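You operate a simulated robot arm through the tools that you are given. There is no shell and no other tool.

You are at the controls of a simulated robot arm. One attempt, no reset.

TASK
Cool the Lot 25 jar in the cooler down to 20 C or less.
Fine: thermometer standing in the jar before the valve opens; valve shut and thermometer back in its holder at the end; the jar stays in the cooler. Set down upright: what you pick out, thermometer.

Only the result counts: the job must be done as asked and must still hold three seconds after the hand-in. Knocking over, shifting, dropping, spilling or breaking anything else fails it.

THE ROBOT
A 7-joint arm with a two-finger parallel gripper, fixed in place. Base frame: the origin is on the floor under the middle of its stand, x ahead of it, y to its left, z up; the work surface is at about z = 880. Readings come in mm, rad, newtons and seconds.
With the tool pointing down near the work surface it reaches from about 320 to 740 mm from the base axis. Its first joint turns from -2.007 to 2.007 rad. Payload 3.91 kg.
The tool frame sits at the grasp point between the pads (the TCP): z along the fingers, y along the line on which they close. The tips reach 30 mm beyond it. Largest opening 110 mm; finger width 20, thickness 10; the body of the gripper, 48 by 112 mm, starts 55 mm behind the TCP.
Orientation is told as [roll, pitch, yaw] about the base's x, y, z axes, in that order, counted from this pose: with the fingers straight down and closing along the base's y, the tool's x points along the base's -x, its y along +y and its z along -z.

THE INTERFACE
- The arm moves only by the tool servo_tool. Its argument "commands" is a list that holds one entry, the list of rows, each a list of 6 numbers: the shift along the base's x, y, z in mm, then the turn, a rotation vector about the base's x, y, z in degrees. In form: [[[dx, dy, dz, wx, wy, wz], ...]]. A call has 1 to 20 rows; each row shifts and turns the commanded pose from where the row before left it. "gripper" is the opening in per cent of the stroke, from 0 (shut) to 100 (fully open), set as the call begins (left out, the last holds). Rows are played at 5 a second. More than 50 mm and 0.15 rad between two rows, or a gripper value outside its range, and nothing of the call is played. A pose out of reach is approached as far as the arm can. The call stops where the force on the tool passes 40 N (or 10 N more than at its start, if that is more) or the arm is blocked; 0.2 s more then pass. Each finger travels about 108 mm/s and halts on what it meets, pressing with about 43 N; the grip force reading is that of the motor and also rises with nothing between the fingers. The clock runs only during rows and for 0.2 s after the last one: add rows that do not move to give the fingers time. It gives the time, the measured TCP pose, the force on the tool (base axes), the opening and the grip force at its end, in the units of the frame above (readings bear some noise), with the torque about the TCP (base axes, N m) and any sound that the robot's microphone picked up.
- Cameras (640 x 400 px; columns grow to the right, rows downward): "scene" is fixed at [401.4, -650, 1529.4]; the picture's right is [0.53, 0.85, 0.00], its down [0.69, -0.43, -0.58] and it looks along [-0.49, 0.31, -0.81] (base axes); focal length 220 px, centre (320, 200). "wrist" rides on the gripper at [72, 17, -103] in the tool frame; the picture's right is [-0.23, 0.97, 0.00], its down [-0.76, -0.18, -0.62] and it looks along [-0.61, -0.14, 0.78] (tool axes); focal length 222 px, centre (320, 200). There is no depth. A picture from a camera that has moved, and an enlarged one, comes with that camera's place and axes in the base frame and with its lens.
- capture(camera): a new picture of that camera. The clock stands still meanwhile.
- slide_trunk(by): slides the trunk up (or, below 0, down) by that many mm; the arm rides with it, the base frame stays. It gives what a move gives, with no picture.
- enlarge(camera, box): a new picture of the part [left, top, right, bottom] of that camera's present view, enlarged. The clock stands still meanwhile.
- job_done(): hands the job in; it is judged then, once.

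Places have to be worked out from the pictures, the camera data and where the tool is seen. Open the gripper and draw the arm clear of the work before you hand the job in, unless the task says otherwise.

The tools are called after ">>>" by a JSON object that holds its "api" and its "payload". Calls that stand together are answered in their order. servo_tool: Moves the arm, as the interface text tells. Its arguments: {"type":"object","properties":{"commands":{"type":"array","items":{"type":"array","items":{"type":"array","items":{"type":"number"}}}},"gripper":{"type":"number"}},"required":["commands"]} The other tools are called the same way: slide_trunk (by) moves the trunk up or down; capture (camera) takes a picture; enlarge (camera, box) takes an enlarged picture of a part of a camera's view; job_done () hands the job in.

At the start:

```text
t: 0.0
tcp_pos: [167.4, -491.4, 1302.0]
tcp_rot: [0.002, 0.001, -0.001]
ft_force: [-0.4, -0.5, 0.4]
ft_torque: [-0.02, 0.0, 0.06]
opening: 109.7
grip_force: 0.1
trunk travel left (down, up): [-850.0, 140.0]
```

scene: 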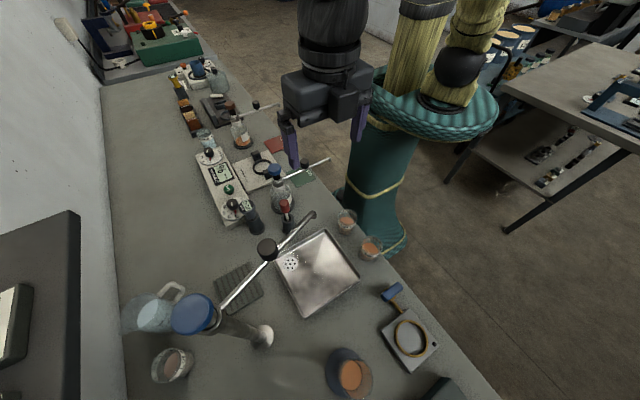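
wrist: 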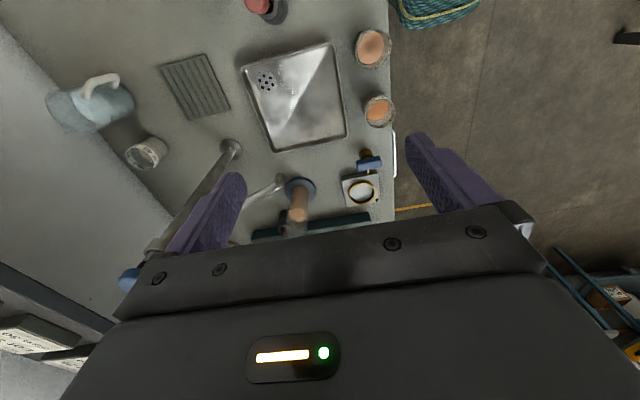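

I start by looking more closely at the bench to identify the cooler, jars, thermometer and valve.

>>> {"api": "enlarge", "payload": {"camera": "scene", "box": [180, 120, 340, 220]}}

>>> {"api": "enlarge", "payload": {"camera": "scene", "box": [100, 200, 300, 400]}}

>>> {"api": "enlarge", "payload": {"camera": "scene", "box": [280, 200, 480, 400]}}

>>> {"api": "enlarge", "payload": {"camera": "scene", "box": [140, 40, 280, 160]}}

```text
4.00 times, centred on (260, 170) of scene
camera zoom: at [401.4, -650.0, 1529.4], right [0.53, 0.85, 0.0], down [0.69, -0.43, -0.58], along [-0.49, 0.31, -0.81], focal length 880 px, centre (560, 320)
```

zoom: 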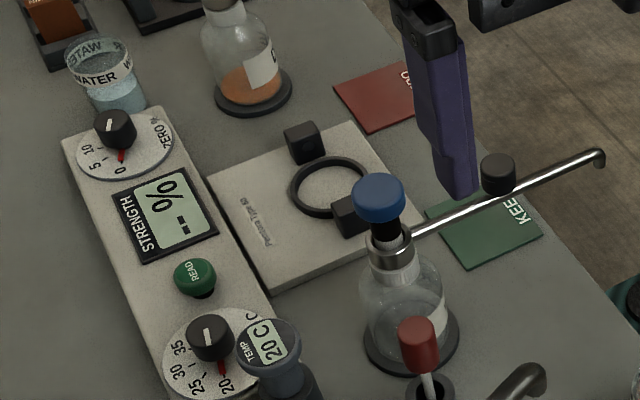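

```text
2.00 times, centred on (200, 300) of scene
camera zoom: at [401.4, -650.0, 1529.4], right [0.53, 0.85, 0.0], down [0.69, -0.43, -0.58], along [-0.49, 0.31, -0.81], focal length 440 px, centre (560, 0)
```

zoom: 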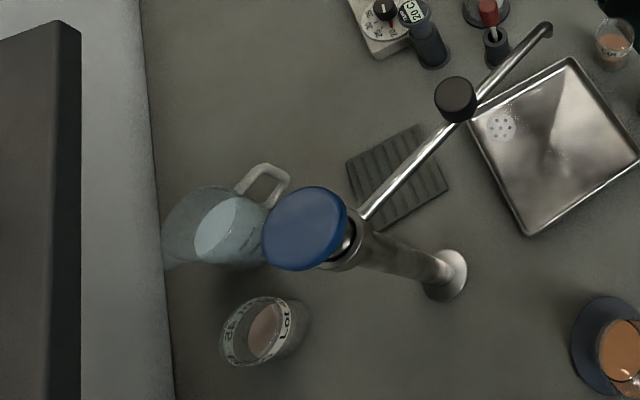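

```text
2.00 times, centred on (380, 300) of scene
camera zoom: at [401.4, -650.0, 1529.4], right [0.53, 0.85, 0.0], down [0.69, -0.43, -0.58], along [-0.49, 0.31, -0.81], focal length 440 px, centre (200, 0)
```

zoom: 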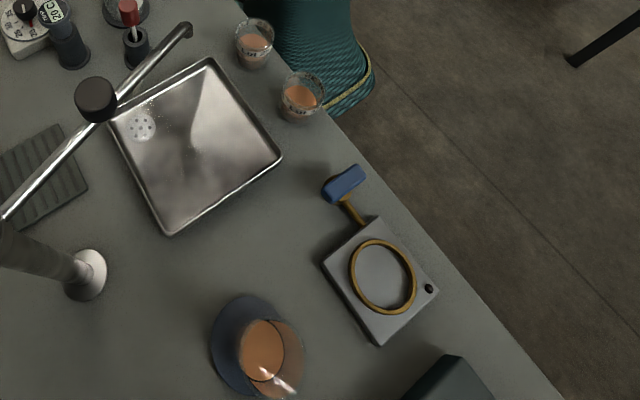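

```text
3.33 times, centred on (210, 100) of scene
camera zoom: at [401.4, -650.0, 1529.4], right [0.53, 0.85, 0.0], down [0.69, -0.43, -0.58], along [-0.49, 0.31, -0.81], focal length 733 px, centre (687, 533)
```

zoom: 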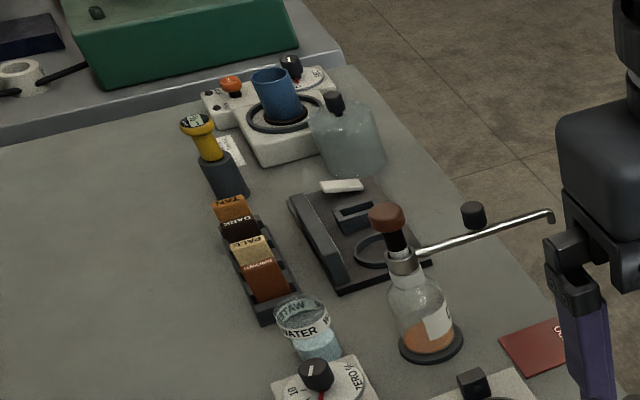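

The layout is busy; I zoom further into each candidate (jars, blue-coated stand, thermometer) to read labels.

>>> {"api": "enlarge", "payload": {"camera": "scene", "box": [310, 330, 400, 400]}}

>>> {"api": "enlarge", "payload": {"camera": "scene", "box": [130, 330, 220, 400]}}

>>> {"api": "enlarge", "payload": {"camera": "scene", "box": [325, 195, 395, 265]}}

>>> {"api": "enlarge", "payload": {"camera": "scene", "box": [220, 150, 310, 240]}}

>>> {"api": "enlarge", "payload": {"camera": "scene", "box": [370, 270, 480, 400]}}

>>> {"api": "enlarge", "payload": {"camera": "wrist", "box": [220, 0, 420, 240]}}

```text
5.71 times, centred on (355, 365) of scene
camera zoom: at [401.4, -650.0, 1529.4], right [0.53, 0.85, 0.0], down [0.69, -0.43, -0.58], along [-0.49, 0.31, -0.81], focal length 1257 px, centre (120, -743)
```

zoom: 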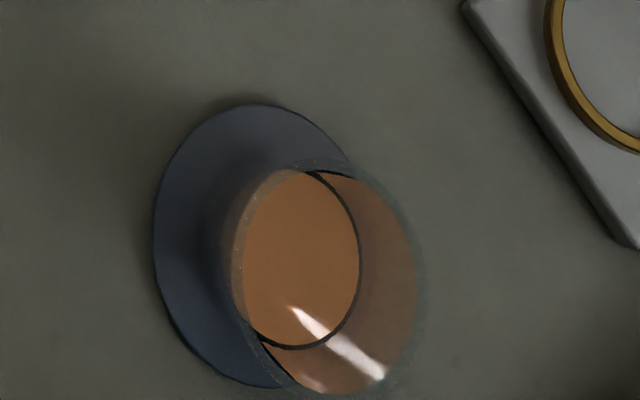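

```text
5.71 times, centred on (175, 365) of scene
camera zoom: at [401.4, -650.0, 1529.4], right [0.53, 0.85, 0.0], down [0.69, -0.43, -0.58], along [-0.49, 0.31, -0.81], focal length 1257 px, centre (1149, -743)
```

zoom: 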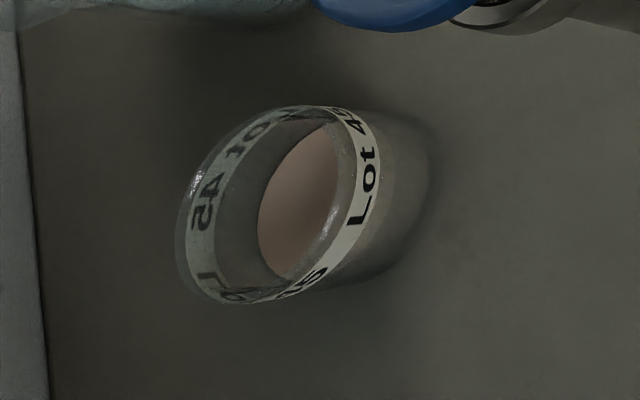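

```text
5.71 times, centred on (360, 230) of scene
camera zoom: at [401.4, -650.0, 1529.4], right [0.53, 0.85, 0.0], down [0.69, -0.43, -0.58], along [-0.49, 0.31, -0.81], focal length 1257 px, centre (91, 29)
```

zoom: 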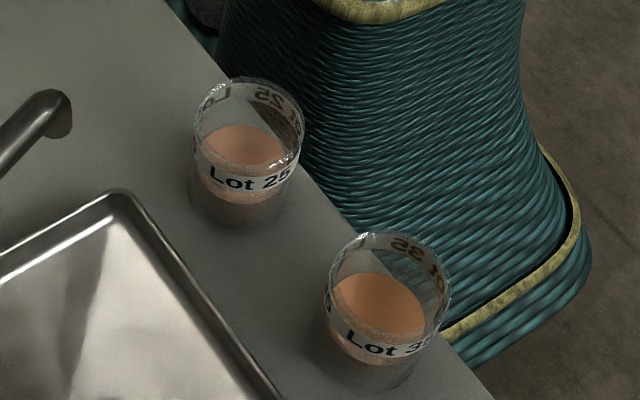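

```text
4.44 times, centred on (265, 195) of scene
camera zoom: at [401.4, -650.0, 1529.4], right [0.53, 0.85, 0.0], down [0.69, -0.43, -0.58], along [-0.49, 0.31, -0.81], focal length 978 px, centre (564, 222)
```

zoom: 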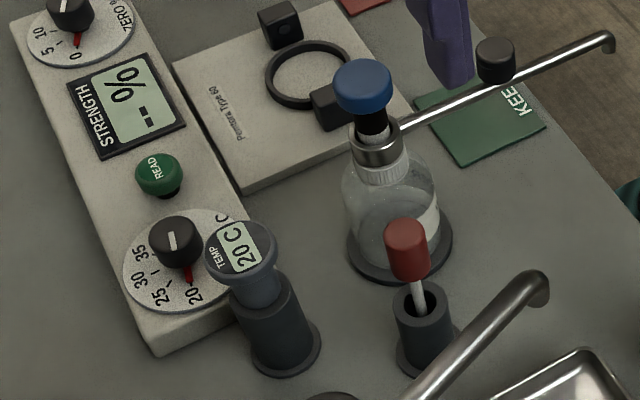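

```text
3.08 times, centred on (425, 335) of scene
camera zoom: at [401.4, -650.0, 1529.4], right [0.53, 0.85, 0.0], down [0.69, -0.43, -0.58], along [-0.49, 0.31, -0.81], focal length 677 px, centre (-3, -215)
```

zoom: 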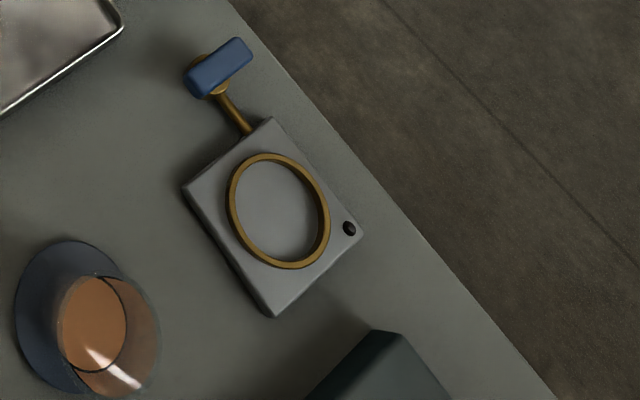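

```text
1.67 times, centred on (320, 120) of wrist
camera zoom: at [94.7, -474.9, 1405.8], right [0.23, 0.97, 0.0], down [0.76, -0.18, 0.62], along [0.61, -0.14, -0.78], focal length 370 px, centre (320, 333)
```

zoom: 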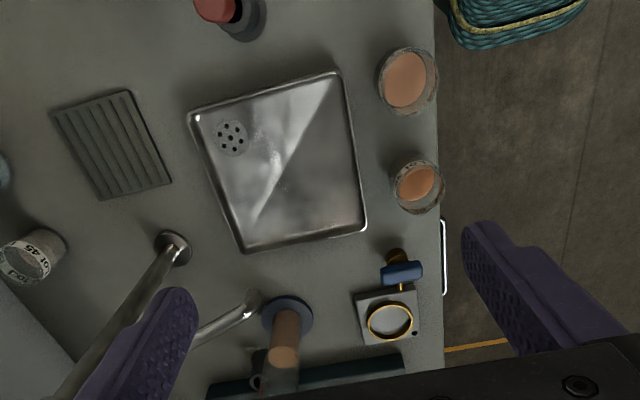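

The blue-handled brass valve sits on the grey cooler plate with a brass ring (roughly x 488, y -440), the Lot 25 jar is around (164, -401), and the "TEMP" thermometer in its holder is around (3, -648). I'll move the wrist camera back and high over the near bench to get a good look at the cooler and valve.

>>> {"api": "servo_tool", "payload": {"commands": [[[0, 30, 0, 0, 0, 0], [25, 30, 0, 0, 0, 0], [35, 20, -10, 0, 0, 0], [35, 10, -20, 0, 0, 0], [25, 0, -20, 0, 0, 0], [0, 0, 0, 0, 0, 0]]]}}

>>> {"api": "capture", "payload": {"camera": "wrist"}}

>>> {"api": "capture", "payload": {"camera": "scene"}}

```text
t: 1.4
tcp_pos: [289.6, -399.8, 1252.6]
tcp_rot: [0.0, -0.001, 0.001]
ft_force: [-0.4, 0.1, -0.3]
ft_torque: [0.02, -0.02, 0.01]
opening: 110.1
grip_force: 0.0
trunk travel left (down, up): [-850.0, 140.0]
```

```text
taken
camera wrist: at [215.4, -383.2, 1356.8], right [0.23, 0.97, 0.0], down [0.76, -0.18, 0.62], along [0.61, -0.14, -0.78], focal length 222 px, centre (320, 200)
```

wrist: 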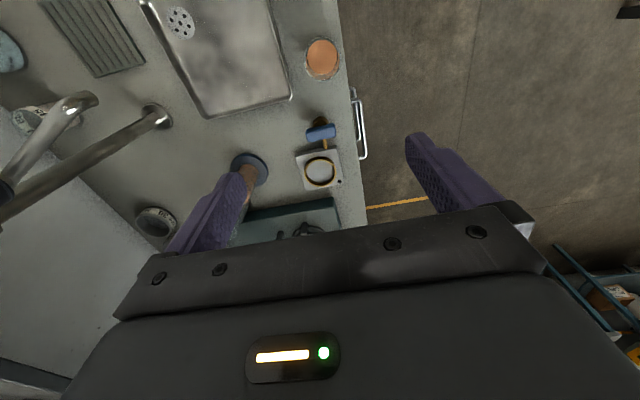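

```text
taken
```

scene: 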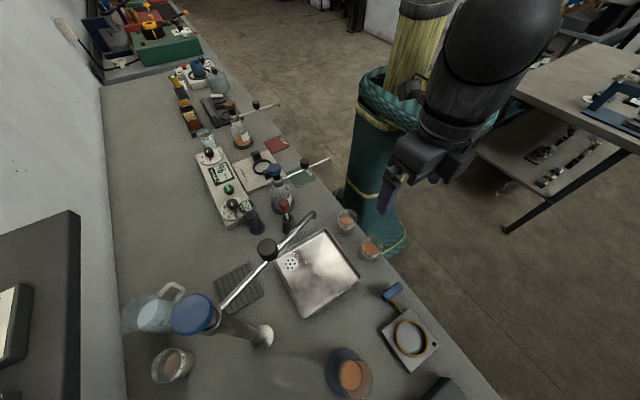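

The cooler estimate (489, -446) agrees between the two cameras. I enlarge the wrist view around the cooler/valve and the jars to the left.

>>> {"api": "enlarge", "payload": {"camera": "wrist", "box": [270, 100, 370, 200]}}

>>> {"api": "enlarge", "payload": {"camera": "wrist", "box": [0, 80, 200, 260]}}

>>> {"api": "enlarge", "payload": {"camera": "wrist", "box": [200, 120, 360, 250]}}

```text
4.00 times, centred on (320, 150) of wrist
camera zoom: at [215.4, -383.2, 1356.8], right [0.23, 0.97, 0.0], down [0.76, -0.18, 0.62], along [0.61, -0.14, -0.78], focal length 888 px, centre (320, 400)
```

zoom: 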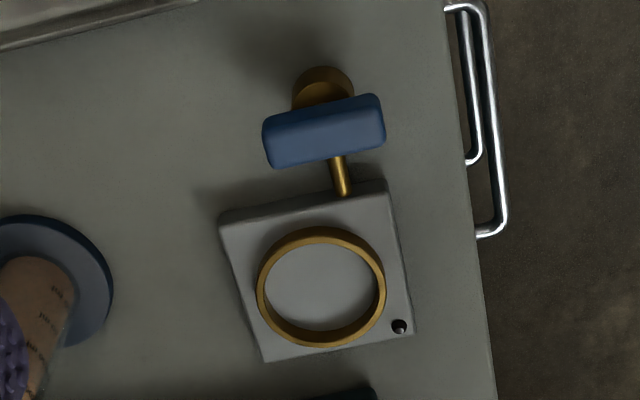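

```text
2.22 times, centred on (100, 170) of wrist
camera zoom: at [215.4, -383.2, 1356.8], right [0.23, 0.97, 0.0], down [0.76, -0.18, 0.62], along [0.61, -0.14, -0.78], focal length 494 px, centre (809, 267)
```

zoom: 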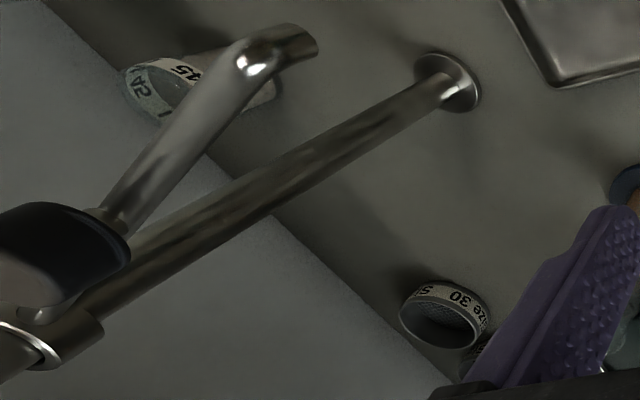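

```text
3.08 times, centred on (280, 185) of wrist
camera zoom: at [215.4, -383.2, 1356.8], right [0.23, 0.97, 0.0], down [0.76, -0.18, 0.62], along [0.61, -0.14, -0.78], focal length 684 px, centre (443, 246)
```

zoom: 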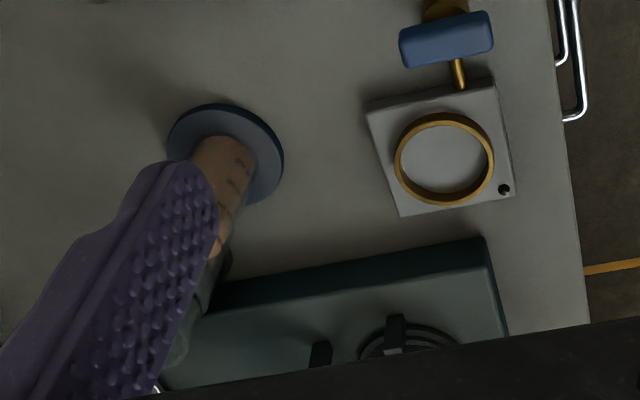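

The handle is a T-bar on a vertical stem, currently across the pipe (shut), near (386, -420, 930). Next I hover over the Lot 25 jar to refine its place.

>>> {"api": "servo_tool", "payload": {"commands": [[[-25, 0, -28, 0, 0, 0], [-25, 0, -28, 0, 0, 0], [-25, 0, -28, 0, 0, 0], [-25, 0, -28, 0, 0, 0], [-25, 0, -30, 0, 0, 0], [0, 0, 0, 0, 0, 0]]]}}

>>> {"api": "capture", "payload": {"camera": "wrist"}}

>>> {"api": "capture", "payload": {"camera": "scene"}}

```text
t: 2.8
tcp_pos: [160.9, -401.4, 1111.6]
tcp_rot: [-0.001, 0.0, 0.001]
ft_force: [0.2, 0.3, -0.3]
ft_torque: [-0.03, -0.01, -0.01]
opening: 109.9
grip_force: 0.1
trunk travel left (down, up): [-850.0, 140.0]
```

```text
taken
camera wrist: at [88.2, -384.6, 1215.6], right [0.23, 0.97, 0.0], down [0.76, -0.18, 0.62], along [0.61, -0.14, -0.78], focal length 222 px, centre (320, 200)
```

wrist: 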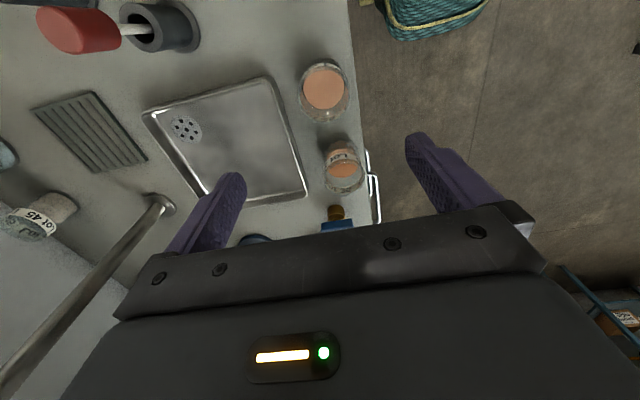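

```text
taken
```

scene: 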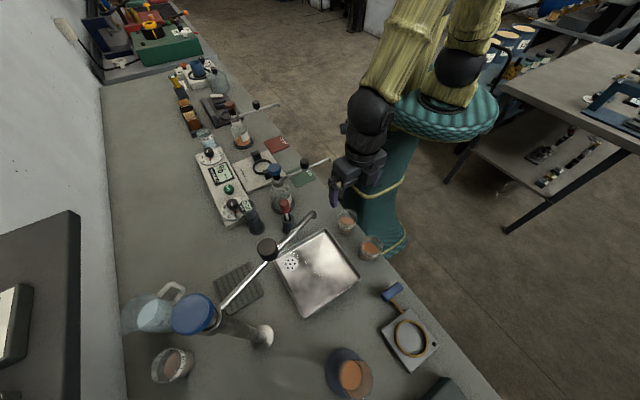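

The Lot 25 jar is almost right below the TCP. I enlarge to measure rim and base.

>>> {"api": "enlarge", "payload": {"camera": "wrist", "box": [270, 40, 380, 220]}}

>>> {"api": "enlarge", "payload": {"camera": "wrist", "box": [290, 50, 360, 130]}}

>>> {"api": "enlarge", "payload": {"camera": "scene", "box": [320, 180, 400, 270]}}

```text
2.22 times, centred on (325, 130) of wrist
camera zoom: at [88.2, -384.6, 1215.6], right [0.23, 0.97, 0.0], down [0.76, -0.18, 0.62], along [0.61, -0.14, -0.78], focal length 494 px, centre (309, 356)
```

zoom: 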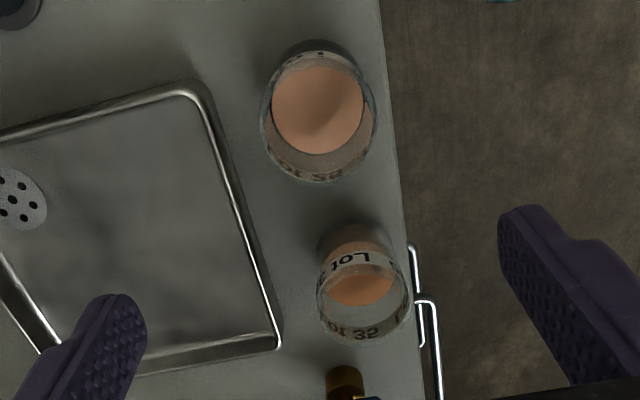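

```text
5.00 times, centred on (325, 90) of wrist
camera zoom: at [88.2, -384.6, 1215.6], right [0.23, 0.97, 0.0], down [0.76, -0.18, 0.62], along [0.61, -0.14, -0.78], focal length 1111 px, centre (295, 750)
```

zoom: 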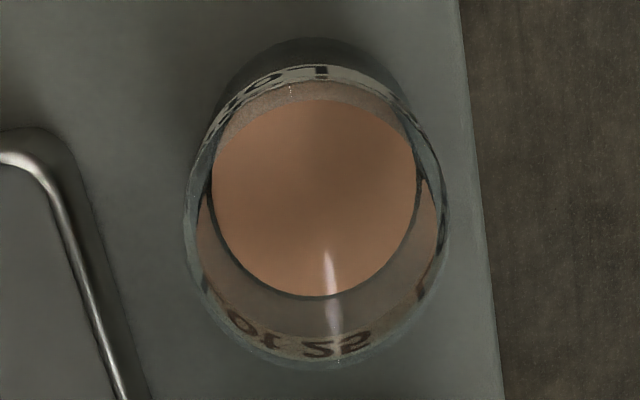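

```text
4.44 times, centred on (360, 225) of scene
camera zoom: at [401.4, -650.0, 1529.4], right [0.53, 0.85, 0.0], down [0.69, -0.43, -0.58], along [-0.49, 0.31, -0.81], focal length 978 px, centre (142, 89)
```

zoom: 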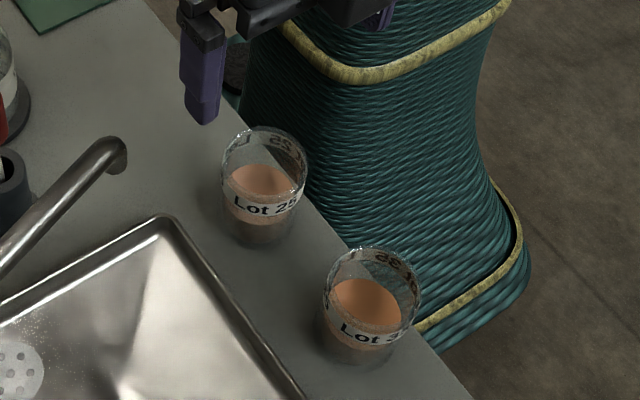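

The jar rim centre works out at about (150, -392, 950), diameter ~58 mm, base on the table. Before picking I'll hover over the cooler to measure the ring and valve precisely.

>>> {"api": "servo_tool", "payload": {"commands": [[[36, -5, -6, 0, 0, 0], [36, -5, -6, 0, 0, 0], [36, -5, -6, 0, 0, 0], [36, -5, -6, 0, 0, 0], [36, -5, -6, 0, 0, 0], [36, -5, -6, 0, 0, 0], [36, -5, -6, 0, 0, 0], [36, -4, -6, 0, 0, 0], [38, -4, -4, 0, 0, 0], [0, 0, 0, 0, 0, 0], [0, 0, 0, 0, 0, 0]]]}}

>>> {"api": "capture", "payload": {"camera": "wrist"}}

>>> {"api": "enlarge", "payload": {"camera": "wrist", "box": [260, 20, 400, 180]}}

>>> {"api": "capture", "payload": {"camera": "scene"}}

```text
t: 5.2
tcp_pos: [488.4, -446.1, 1057.3]
tcp_rot: [0.001, 0.001, 0.0]
ft_force: [0.4, -0.9, -0.3]
ft_torque: [0.02, 0.0, 0.01]
opening: 109.9
grip_force: 0.0
trunk travel left (down, up): [-850.0, 140.0]
```

```text
taken
camera wrist: at [415.1, -429.6, 1161.0], right [0.23, 0.97, 0.0], down [0.76, -0.18, 0.62], along [0.61, -0.14, -0.78], focal length 222 px, centre (320, 200)
```

wrist: 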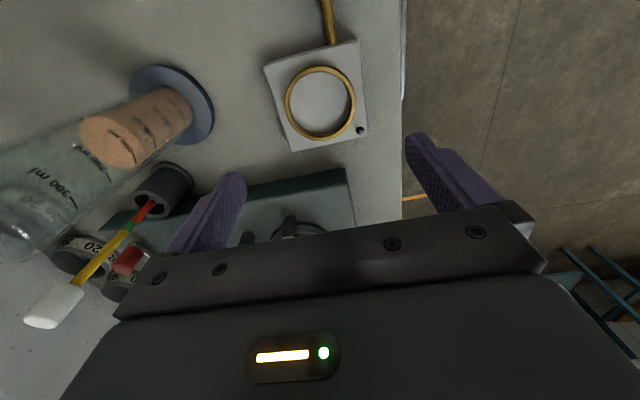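

```text
2.50 times, centred on (330, 100) of wrist
camera zoom: at [415.1, -429.6, 1161.0], right [0.23, 0.97, 0.0], down [0.76, -0.18, 0.62], along [0.61, -0.14, -0.78], focal length 555 px, centre (295, 450)
```

zoom: 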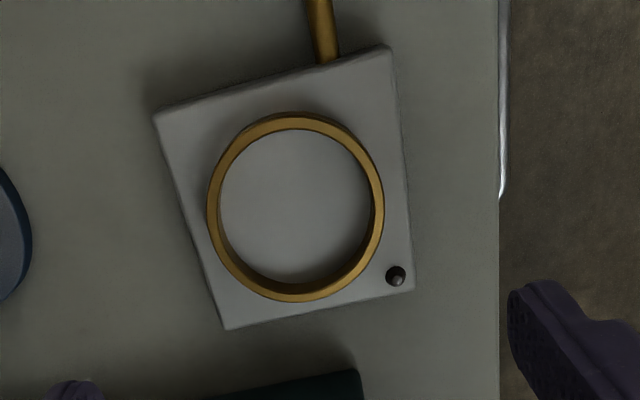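

```text
taken
```

scene: 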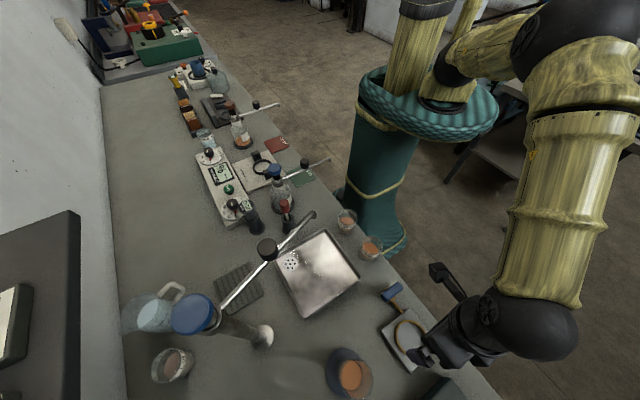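

Refined estimate of the ring centre: about (485, -446), ring top z ≈ 907, inner diameter ~66 mm versus jar ~59 mm. Now I move over the valve to measure its handle.

>>> {"api": "servo_tool", "payload": {"commands": [[[-25, 6, 0, 0, 0, 0], [-25, 7, 0, 0, 0, 0], [-26, 7, 0, 0, 0, 0], [-26, 6, 0, 0, 0, 0], [0, 0, 0, 0, 0, 0], [0, 0, 0, 0, 0, 0]]]}}

>>> {"api": "capture", "payload": {"camera": "wrist"}}

>>> {"api": "enlarge", "payload": {"camera": "wrist", "box": [260, 40, 380, 190]}}

>>> {"api": "enlarge", "payload": {"camera": "scene", "box": [360, 260, 440, 330]}}

```text
t: 6.6
tcp_pos: [386.8, -419.1, 1056.2]
tcp_rot: [-0.001, 0.0, 0.0]
ft_force: [0.8, 0.2, -0.2]
ft_torque: [-0.01, 0.03, 0.0]
opening: 110.1
grip_force: 0.0
trunk travel left (down, up): [-850.0, 140.0]
```

```text
taken
camera wrist: at [313.6, -402.8, 1161.3], right [0.23, 0.97, 0.0], down [0.76, -0.18, 0.62], along [0.61, -0.14, -0.78], focal length 222 px, centre (320, 200)
```

wrist: 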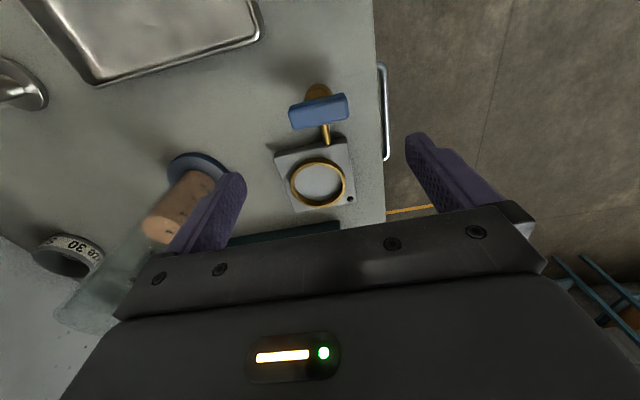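

```text
2.67 times, centred on (320, 115) of wrist
camera zoom: at [313.6, -402.8, 1161.3], right [0.23, 0.97, 0.0], down [0.76, -0.18, 0.62], along [0.61, -0.14, -0.78], focal length 592 px, centre (320, 427)
```

zoom: 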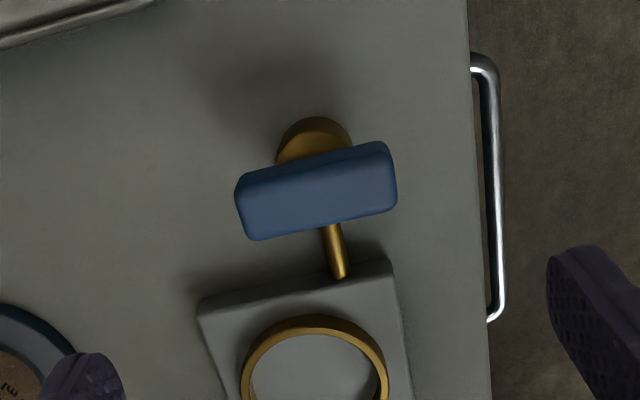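

```text
5.71 times, centred on (400, 295) of scene
camera zoom: at [401.4, -650.0, 1529.4], right [0.53, 0.85, 0.0], down [0.69, -0.43, -0.58], along [-0.49, 0.31, -0.81], focal length 1257 px, centre (-137, -343)
```

zoom: 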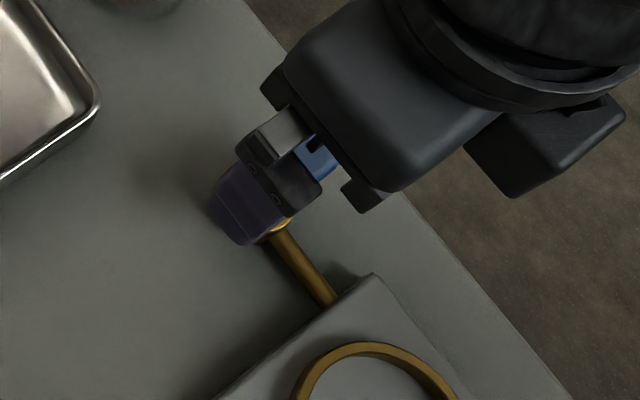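

The handle's bar is along y (across the pipe) centred near (383.5, -420), top ≈ z 927, about 59×23 mm. Now I go look at the thermometer, keeping well above the flasks and away from the tall tap spout.

>>> {"api": "servo_tool", "payload": {"commands": [[[-30, 0, 20, 0, 0, 0], [-38, 0, 20, 0, 0, 0], [-38, 0, 20, 0, 0, 0], [-38, 0, 20, 0, 0, 0], [-38, 0, 20, 0, 0, 0], [-38, 0, 10, 0, 0, 0], [-38, 0, 0, 0, 0, 0], [-38, 0, 0, 0, 0, 0], [-30, -10, 0, 0, 0, 0], [-15, -30, 0, 0, 0, 0], [-12, -38, 0, 0, 0, 0], [-10, -38, 0, 0, 0, 0], [-10, -38, 0, 0, 0, 0], [-8, -38, 0, 0, 0, 0], [-3, -20, 0, 0, 0, 0], [0, 0, 0, 0, 0, 0]]]}}

>>> {"api": "capture", "payload": {"camera": "wrist"}}

>>> {"api": "capture", "payload": {"camera": "scene"}}

```text
t: 10.0
tcp_pos: [1.5, -630.9, 1169.3]
tcp_rot: [-0.001, -0.001, 0.001]
ft_force: [0.3, 0.2, -0.3]
ft_torque: [0.01, 0.01, -0.01]
opening: 110.3
grip_force: 0.0
trunk travel left (down, up): [-850.0, 140.0]
```

```text
taken
camera wrist: at [-71.2, -614.4, 1273.0], right [0.23, 0.97, 0.0], down [0.76, -0.18, 0.62], along [0.61, -0.14, -0.78], focal length 222 px, centre (320, 200)
```

wrist: 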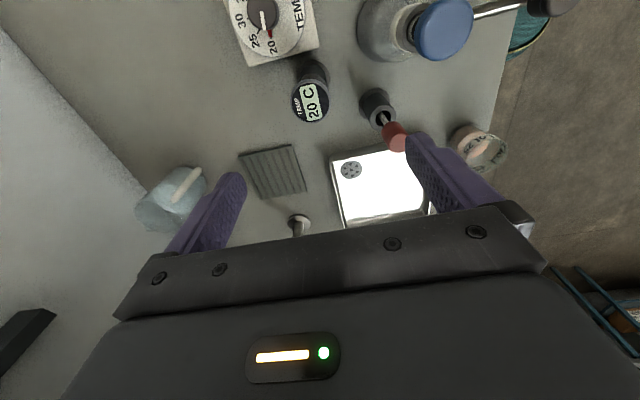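

```text
taken
```

scene: 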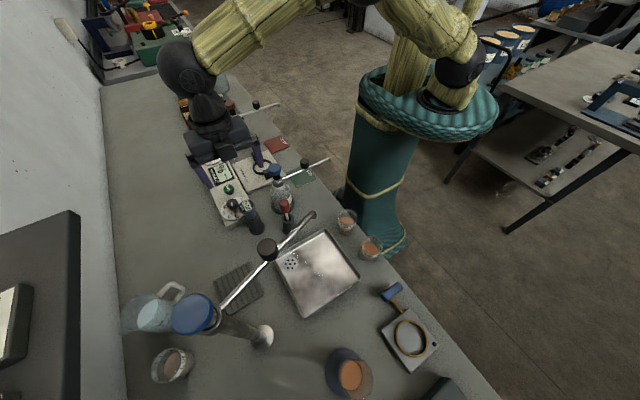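

The thermometer head is at (311, 97) in the wrist view. I enlarge it for measurement.

>>> {"api": "enlarge", "payload": {"camera": "wrist", "box": [270, 40, 350, 140]}}

>>> {"api": "enlarge", "payload": {"camera": "scene", "box": [225, 180, 275, 240]}}

>>> {"api": "enlarge", "payload": {"camera": "wrist", "box": [330, 0, 520, 180]}}

```text
4.00 times, centred on (310, 90) of wrist
camera zoom: at [-71.2, -614.4, 1273.0], right [0.23, 0.97, 0.0], down [0.76, -0.18, 0.62], along [0.61, -0.14, -0.78], focal length 888 px, centre (360, 640)
```

zoom: 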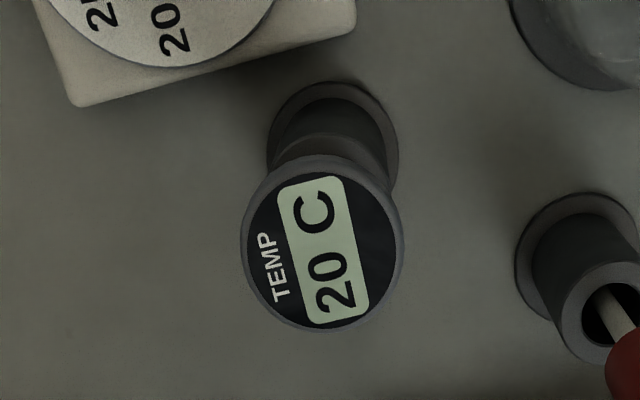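

```text
6.67 times, centred on (250, 210) of scene
camera zoom: at [401.4, -650.0, 1529.4], right [0.53, 0.85, 0.0], down [0.69, -0.43, -0.58], along [-0.49, 0.31, -0.81], focal length 1467 px, centre (787, 133)
```

zoom: 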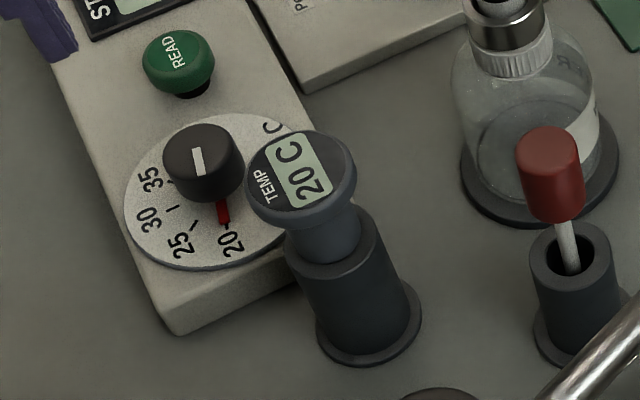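

```text
2.22 times, centred on (425, 90) of wrist
camera zoom: at [-71.2, -614.4, 1273.0], right [0.23, 0.97, 0.0], down [0.76, -0.18, 0.62], along [0.61, -0.14, -0.78], focal length 494 px, centre (87, 444)
```

zoom: 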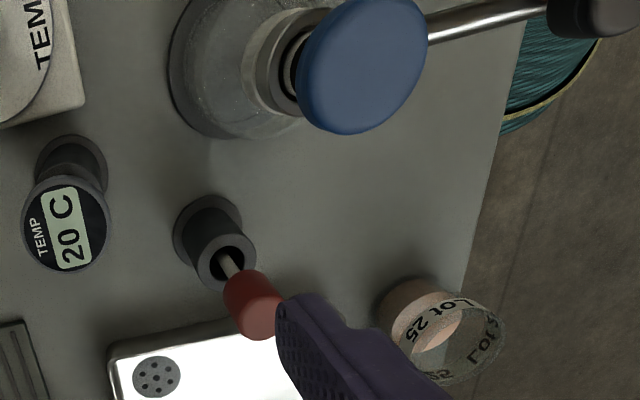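

Thermometer head top centre ≈ (-5, -640, 1010), head ~46 mm wide, holder rim ≈ z 947; it shows 20 C in the holder. First the jar: I move back over the Lot 25 jar (≈151.6, -394.4).

>>> {"api": "servo_tool", "payload": {"commands": [[[10, 38, 0, 0, 0, 0], [10, 38, 0, 0, 0, 0], [10, 38, 0, 0, 0, 0], [20, 35, 0, 0, 0, 0], [20, 35, 0, 0, 0, 0], [27, 18, -15, 0, 0, 0], [27, 18, -15, 0, 0, 0], [27, 18, -15, 0, 0, 0], [-1.8, -1.8, -23.2, 0, 0, 0], [0, 0, -30, 0, 0, 0], [0, 0, 0, 0, 0, 0], [0, 0, 0, 0, 0, 0]]], "gripper": 100}}

>>> {"api": "enlarge", "payload": {"camera": "wrist", "box": [240, 40, 400, 200]}}

>>> {"api": "enlarge", "payload": {"camera": "scene", "box": [310, 170, 400, 270]}}

```text
t: 12.6
tcp_pos: [152.9, -394.2, 1067.0]
tcp_rot: [0.001, 0.001, 0.0]
ft_force: [0.6, -0.5, 0.1]
ft_torque: [0.01, 0.01, 0.01]
opening: 110.0
grip_force: 0.1
trunk travel left (down, up): [-850.0, 140.0]
```

```text
2.50 times, centred on (320, 120) of wrist
camera zoom: at [80.0, -377.4, 1171.8], right [0.23, 0.97, 0.0], down [0.76, -0.18, 0.62], along [0.61, -0.14, -0.78], focal length 555 px, centre (320, 400)
```

zoom: 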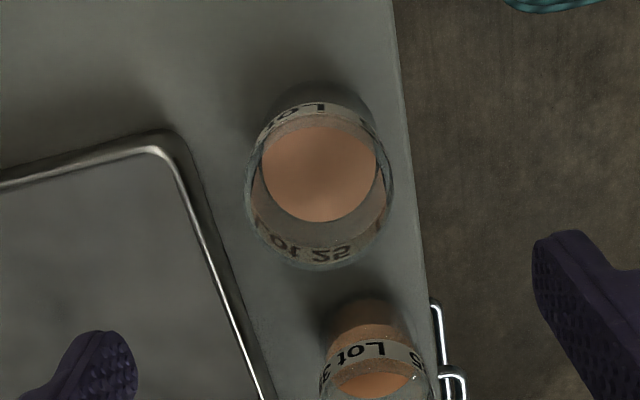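

```text
4.00 times, centred on (355, 220) of scene
camera zoom: at [401.4, -650.0, 1529.4], right [0.53, 0.85, 0.0], down [0.69, -0.43, -0.58], along [-0.49, 0.31, -0.81], focal length 880 px, centre (180, 120)
```

zoom: 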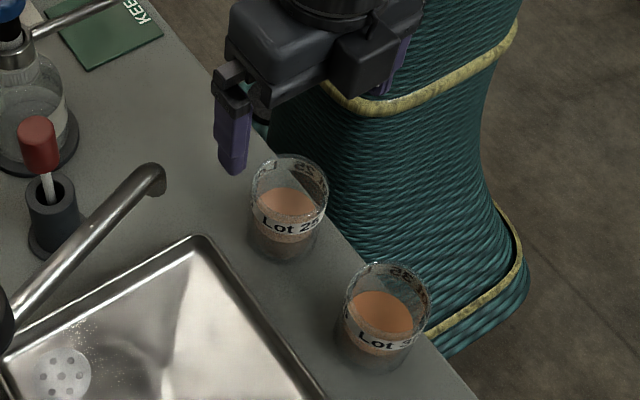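

The jar is centred between the fingers. I descend to grip the upper half of the jar (TCP z ≈ 940).

>>> {"api": "servo_tool", "payload": {"commands": [[[-1, 0, -35, 0, 0, 0], [0, 0, -35, 0, 0, 0], [0, 0, -30, 0, 0, 0], [0, 0, -20, 0, 0, 0], [0, 0, -10, 0, 0, 0], [0, 0, 0, 0, 0, 0], [0, 0, 0, 0, 0, 0]]], "gripper": 100}}

>>> {"api": "capture", "payload": {"camera": "wrist"}}

>>> {"api": "enlarge", "payload": {"camera": "scene", "box": [310, 170, 400, 270]}}

```text
t: 14.0
tcp_pos: [152.1, -395.5, 943.1]
tcp_rot: [-0.013, -0.003, -0.001]
ft_force: [-1.3, 6.6, 25.9]
ft_torque: [-1.4, 0.28, -0.15]
opening: 106.4
grip_force: 0.1
trunk travel left (down, up): [-850.0, 140.0]
stopped in row 6: the force on the tool passed its limit at 45 N (the readings are from after the stop); the commanded pose is now the measured one
```

```text
taken
camera wrist: at [78.1, -377.4, 1046.7], right [0.23, 0.97, -0.01], down [0.76, -0.17, 0.63], along [0.61, -0.15, -0.78], focal length 222 px, centre (320, 200)
```

wrist: 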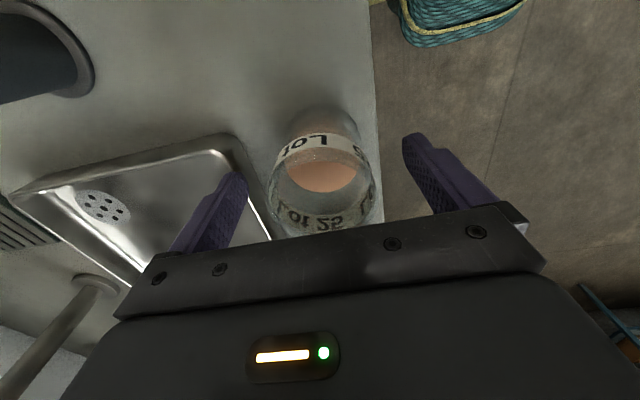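

```text
4.00 times, centred on (355, 220) of scene
camera zoom: at [401.4, -650.0, 1529.4], right [0.53, 0.85, 0.0], down [0.69, -0.43, -0.58], along [-0.49, 0.31, -0.81], focal length 880 px, centre (180, 120)
```

zoom: 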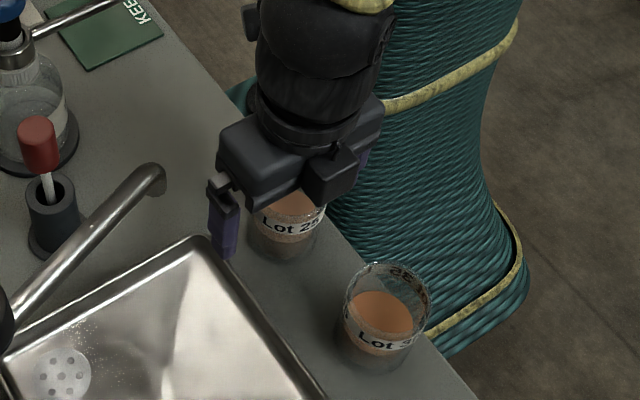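

The -y finger tip landed on the raised rim of the sink tray (rim ≈ z 913, y < -445). I back straight up, level the hand again and check that the tray hasn't shifted.

>>> {"api": "servo_tool", "payload": {"commands": [[[0, 0, 12, 0.35, 0.08, 0.03], [0, 0, 20, 0.4, 0.08, 0.03], [0, 0, 20, 0, 0, 0], [0, 0, 0, 0, 0, 0], [0, 0, 0, 0, 0, 0]]], "gripper": 100}}

>>> {"api": "enlarge", "payload": {"camera": "wrist", "box": [200, 80, 420, 240]}}

>>> {"api": "capture", "payload": {"camera": "scene"}}

>>> {"api": "enlarge", "payload": {"camera": "scene", "box": [260, 200, 400, 330]}}

```text
t: 15.2
tcp_pos: [152.1, -396.3, 993.1]
tcp_rot: [0.005, -0.001, 0.004]
ft_force: [-0.1, -0.6, 0.1]
ft_torque: [0.01, 0.0, -0.02]
opening: 110.1
grip_force: 0.1
trunk travel left (down, up): [-850.0, 140.0]
```

```text
2.50 times, centred on (310, 160) of wrist
camera zoom: at [79.6, -379.7, 1097.9], right [0.23, 0.97, 0.0], down [0.76, -0.18, 0.62], along [0.61, -0.14, -0.78], focal length 555 px, centre (345, 300)
```

zoom: 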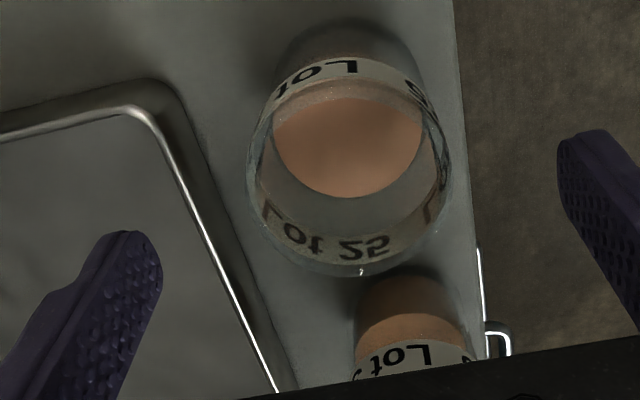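

```text
taken
```

scene: 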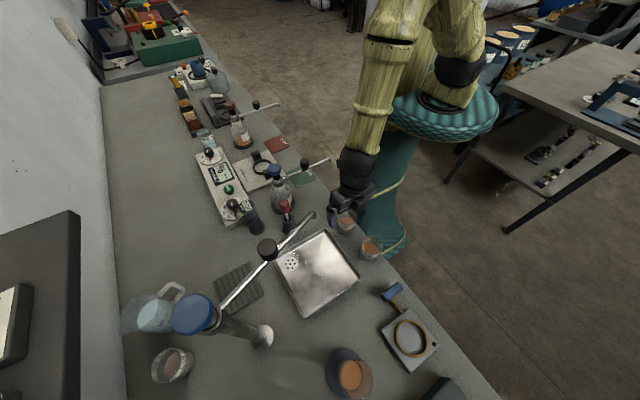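

```text
3.08 times, centred on (330, 265) of scene
camera zoom: at [401.4, -650.0, 1529.4], right [0.53, 0.85, 0.0], down [0.69, -0.43, -0.58], along [-0.49, 0.31, -0.81], focal length 677 px, centre (289, 0)
```

zoom: 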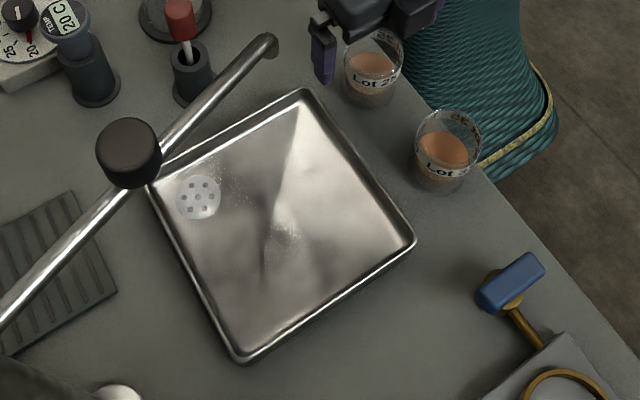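

The tray and jars look unmoved. I take a null reading to re-estimate the pose after the reset of the commanded pose.

>>> {"api": "servo_tool", "payload": {"commands": [[[0, 0, 0, 0, 0, 0]]], "gripper": 66}}

>>> {"api": "servo_tool", "payload": {"commands": [[[0, 0, 0, 0, 0, 0]]]}}

>>> {"api": "servo_tool", "payload": {"commands": [[[0, 0, 0, 0, 0, 0]]]}}

>>> {"api": "servo_tool", "payload": {"commands": [[[0, 0, 0, 0, 0, 0]]]}}

```text
t: 15.6
tcp_pos: [153.0, -396.4, 992.4]
tcp_rot: [0.005, -0.001, 0.001]
ft_force: [0.5, 0.7, -0.9]
ft_torque: [0.01, 0.0, -0.02]
opening: 72.6
grip_force: 0.1
trunk travel left (down, up): [-850.0, 140.0]
```

```text
t: 16.0
tcp_pos: [153.1, -395.3, 993.6]
tcp_rot: [0.004, 0.0, 0.001]
ft_force: [0.1, -1.0, -0.4]
ft_torque: [0.04, -0.01, 0.01]
opening: 72.7
grip_force: 0.1
trunk travel left (down, up): [-850.0, 140.0]
```

```text
t: 16.4
tcp_pos: [152.9, -396.0, 993.0]
tcp_rot: [0.005, -0.001, 0.0]
ft_force: [0.2, -0.6, 0.9]
ft_torque: [0.02, 0.02, 0.02]
opening: 72.6
grip_force: 0.1
trunk travel left (down, up): [-850.0, 140.0]
```

```text
t: 16.8
tcp_pos: [153.5, -395.9, 994.0]
tcp_rot: [0.005, 0.001, 0.003]
ft_force: [-0.4, 0.4, 0.1]
ft_torque: [-0.05, 0.0, 0.0]
opening: 72.6
grip_force: 0.1
trunk travel left (down, up): [-850.0, 140.0]
```

Averaged pose is (152.9, -396.0, 993.2) with a small 0.005 rad roll. I correct that, centre on the jar at (150.4, -394.1) and descend with the fingers opened only 72 mm, stopping with the tips at z ≈ 917.

>>> {"api": "servo_tool", "payload": {"commands": [[[-2.5, 1.9, 0, -0.275, 0, -0.1], [0, 0, -15, 0, 0, 0], [0, 0, -15, 0, 0, 0], [0, 0, -10, 0, 0, 0], [0, 0, -6, 0, 0, 0], [0, 0, 0, 0, 0, 0], [0, 0, 0, 0, 0, 0]]], "gripper": 66}}

>>> {"api": "capture", "payload": {"camera": "wrist"}}

```text
t: 18.4
tcp_pos: [148.7, -394.3, 946.2]
tcp_rot: [-0.001, 0.001, -0.001]
ft_force: [0.0, -0.4, 0.9]
ft_torque: [0.01, 0.03, 0.0]
opening: 72.5
grip_force: 0.2
trunk travel left (down, up): [-850.0, 140.0]
```

```text
taken
camera wrist: at [76.5, -377.3, 1050.5], right [0.23, 0.97, 0.0], down [0.76, -0.18, 0.62], along [0.61, -0.14, -0.78], focal length 222 px, centre (320, 200)
```

wrist: 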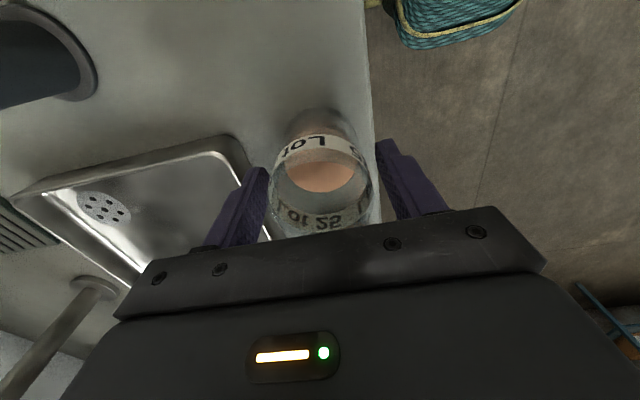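

Clear, and the jar sits centred between the pads. I close the gripper with still rows.

>>> {"api": "servo_tool", "payload": {"commands": [[[0, 0, 0, 0, 0, 0], [0, 0, 0, 0, 0, 0], [0, 0, 0, 0, 0, 0], [0, 0, 0, 0, 0, 0]]], "gripper": 40}}

>>> {"api": "capture", "payload": {"camera": "wrist"}}

```text
t: 19.4
tcp_pos: [150.3, -393.8, 946.4]
tcp_rot: [0.0, 0.0, -0.001]
ft_force: [0.1, 0.4, -0.6]
ft_torque: [0.02, 0.0, 0.0]
opening: 57.0
grip_force: 43.2
trunk travel left (down, up): [-850.0, 140.0]
```

```text
taken
camera wrist: at [76.6, -377.3, 1050.5], right [0.23, 0.97, 0.0], down [0.76, -0.18, 0.62], along [0.61, -0.14, -0.78], focal length 222 px, centre (320, 200)
```

wrist: 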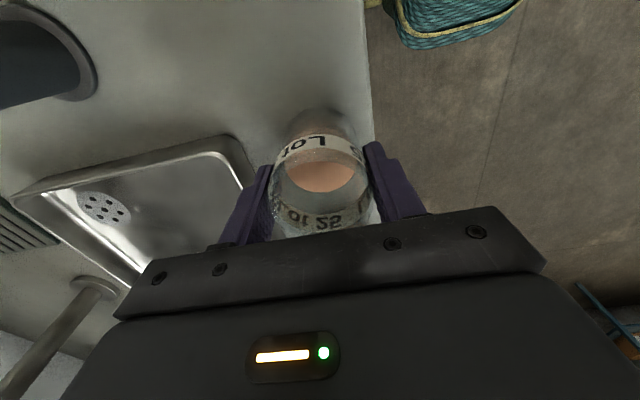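

Gripped (57 mm, 43 N). I lift slowly and check it comes along.

>>> {"api": "servo_tool", "payload": {"commands": [[[0, 0, 4, 0, 0, 0], [0, 0, 8, 0, 0, 0], [0, 0, 14, 0, 0, 0], [0, 0, 18, 0, 0, 0], [0, 0, 20, 0, 0, 0], [0, 0, 20, 0, 0, 0], [0, 0, 16, 0, 0, 0], [0, 0, 8, 0, 0, 0], [0, 0, 0, 0, 0, 0]]]}}

>>> {"api": "capture", "payload": {"camera": "wrist"}}

>>> {"api": "enlarge", "payload": {"camera": "scene", "box": [290, 160, 420, 290]}}

```text
t: 21.4
tcp_pos: [150.2, -394.0, 1055.5]
tcp_rot: [0.0, -0.001, 0.001]
ft_force: [0.4, -0.4, -0.6]
ft_torque: [0.02, -0.01, 0.01]
opening: 57.0
grip_force: 43.0
trunk travel left (down, up): [-850.0, 140.0]
```

```text
taken
camera wrist: at [77.1, -377.7, 1159.5], right [0.23, 0.97, 0.0], down [0.76, -0.18, 0.62], along [0.61, -0.14, -0.78], focal length 222 px, centre (320, 200)
```

wrist: 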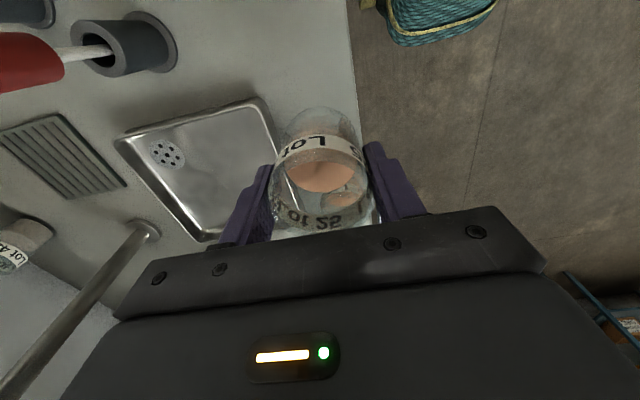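

```text
3.08 times, centred on (355, 225) of scene
camera zoom: at [401.4, -650.0, 1529.4], right [0.53, 0.85, 0.0], down [0.69, -0.43, -0.58], along [-0.49, 0.31, -0.81], focal length 677 px, centre (212, 123)
```

zoom: 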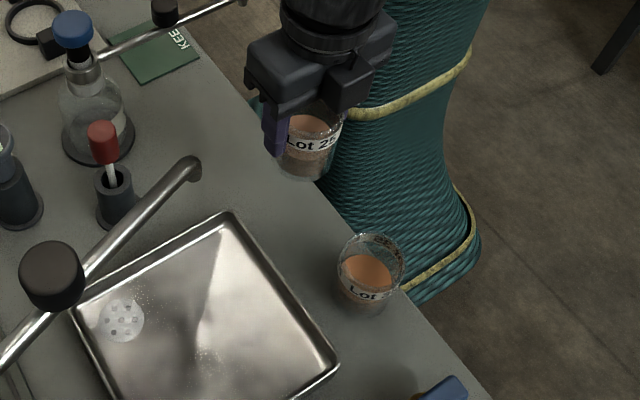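

Jar lifted cleanly. I carry it smoothly to above the cooler ring.

>>> {"api": "servo_tool", "payload": {"commands": [[[10, -1.5, 0, 0, 0, 0], [20, -3, 0, 0, 0, 0], [30, -4.5, 0, 0, 0, 0], [35, -5.3, 0, 0, 0, 0], [35, -5.3, 0, 0, 0, 0], [35, -5.3, 0, 0, 0, 0], [35, -5.3, 0, 0, 0, 0], [35, -5.3, 0, 0, 0, 0], [35, -5.3, 0, 0, 0, 0], [30, -4.5, 0, 0, 0, 0], [20, -3, 0, 0, 0, 0], [10, -1.5, 0, 0, 0, 0], [4.9, -0.7, 0, 0, 0, 0], [0, 0, -10, 0, 0, 0], [0, 0, -20, 0, 0, 0], [0, 0, -10, 0, 0, 0], [0, 0, 0, 0, 0, 0], [0, 0, 0, 0, 0, 0]]]}}

>>> {"api": "capture", "payload": {"camera": "wrist"}}

>>> {"api": "enlarge", "payload": {"camera": "scene", "box": [360, 270, 480, 380]}}

>>> {"api": "enlarge", "payload": {"camera": "wrist", "box": [240, 60, 400, 220]}}

```text
t: 25.2
tcp_pos: [486.3, -445.4, 1014.4]
tcp_rot: [0.0, 0.001, -0.001]
ft_force: [-0.6, 0.1, -1.0]
ft_torque: [0.01, 0.02, 0.0]
opening: 57.0
grip_force: 43.4
trunk travel left (down, up): [-850.0, 140.0]
```

```text
taken
camera wrist: at [412.1, -428.6, 1118.6], right [0.23, 0.97, 0.0], down [0.76, -0.18, 0.62], along [0.61, -0.14, -0.78], focal length 222 px, centre (320, 200)
```

wrist: 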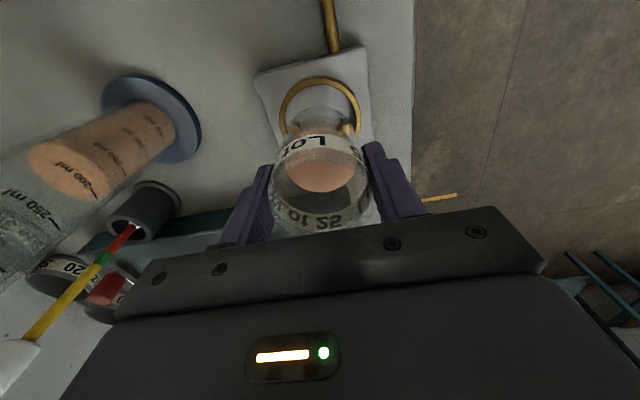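

```text
3.64 times, centred on (420, 325) of scene
camera zoom: at [401.4, -650.0, 1529.4], right [0.53, 0.85, 0.0], down [0.69, -0.43, -0.58], along [-0.49, 0.31, -0.81], focal length 800 px, centre (-44, -254)
```

zoom: 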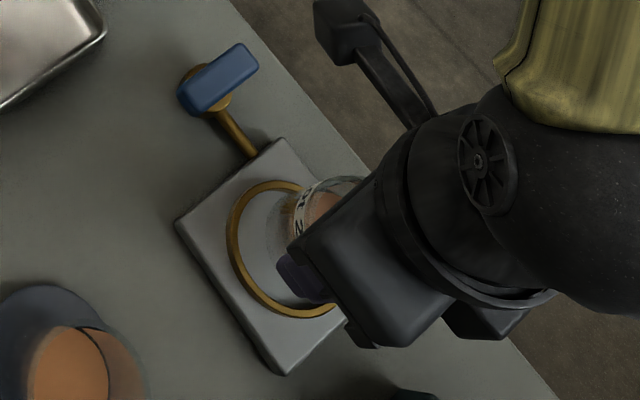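

```text
2.50 times, centred on (320, 140) of wrist
camera zoom: at [412.1, -428.6, 1118.6], right [0.23, 0.97, 0.0], down [0.76, -0.18, 0.62], along [0.61, -0.14, -0.78], focal length 555 px, centre (320, 350)
```

zoom: 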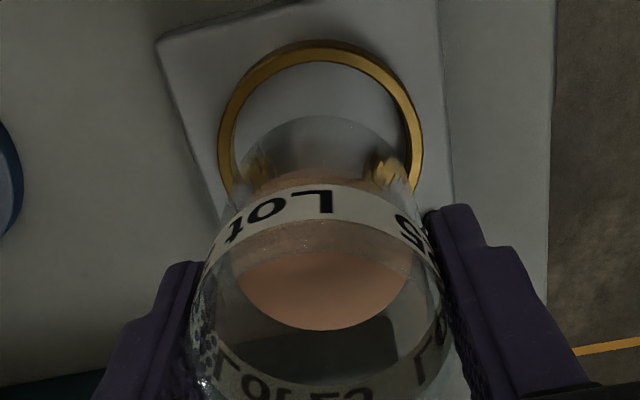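

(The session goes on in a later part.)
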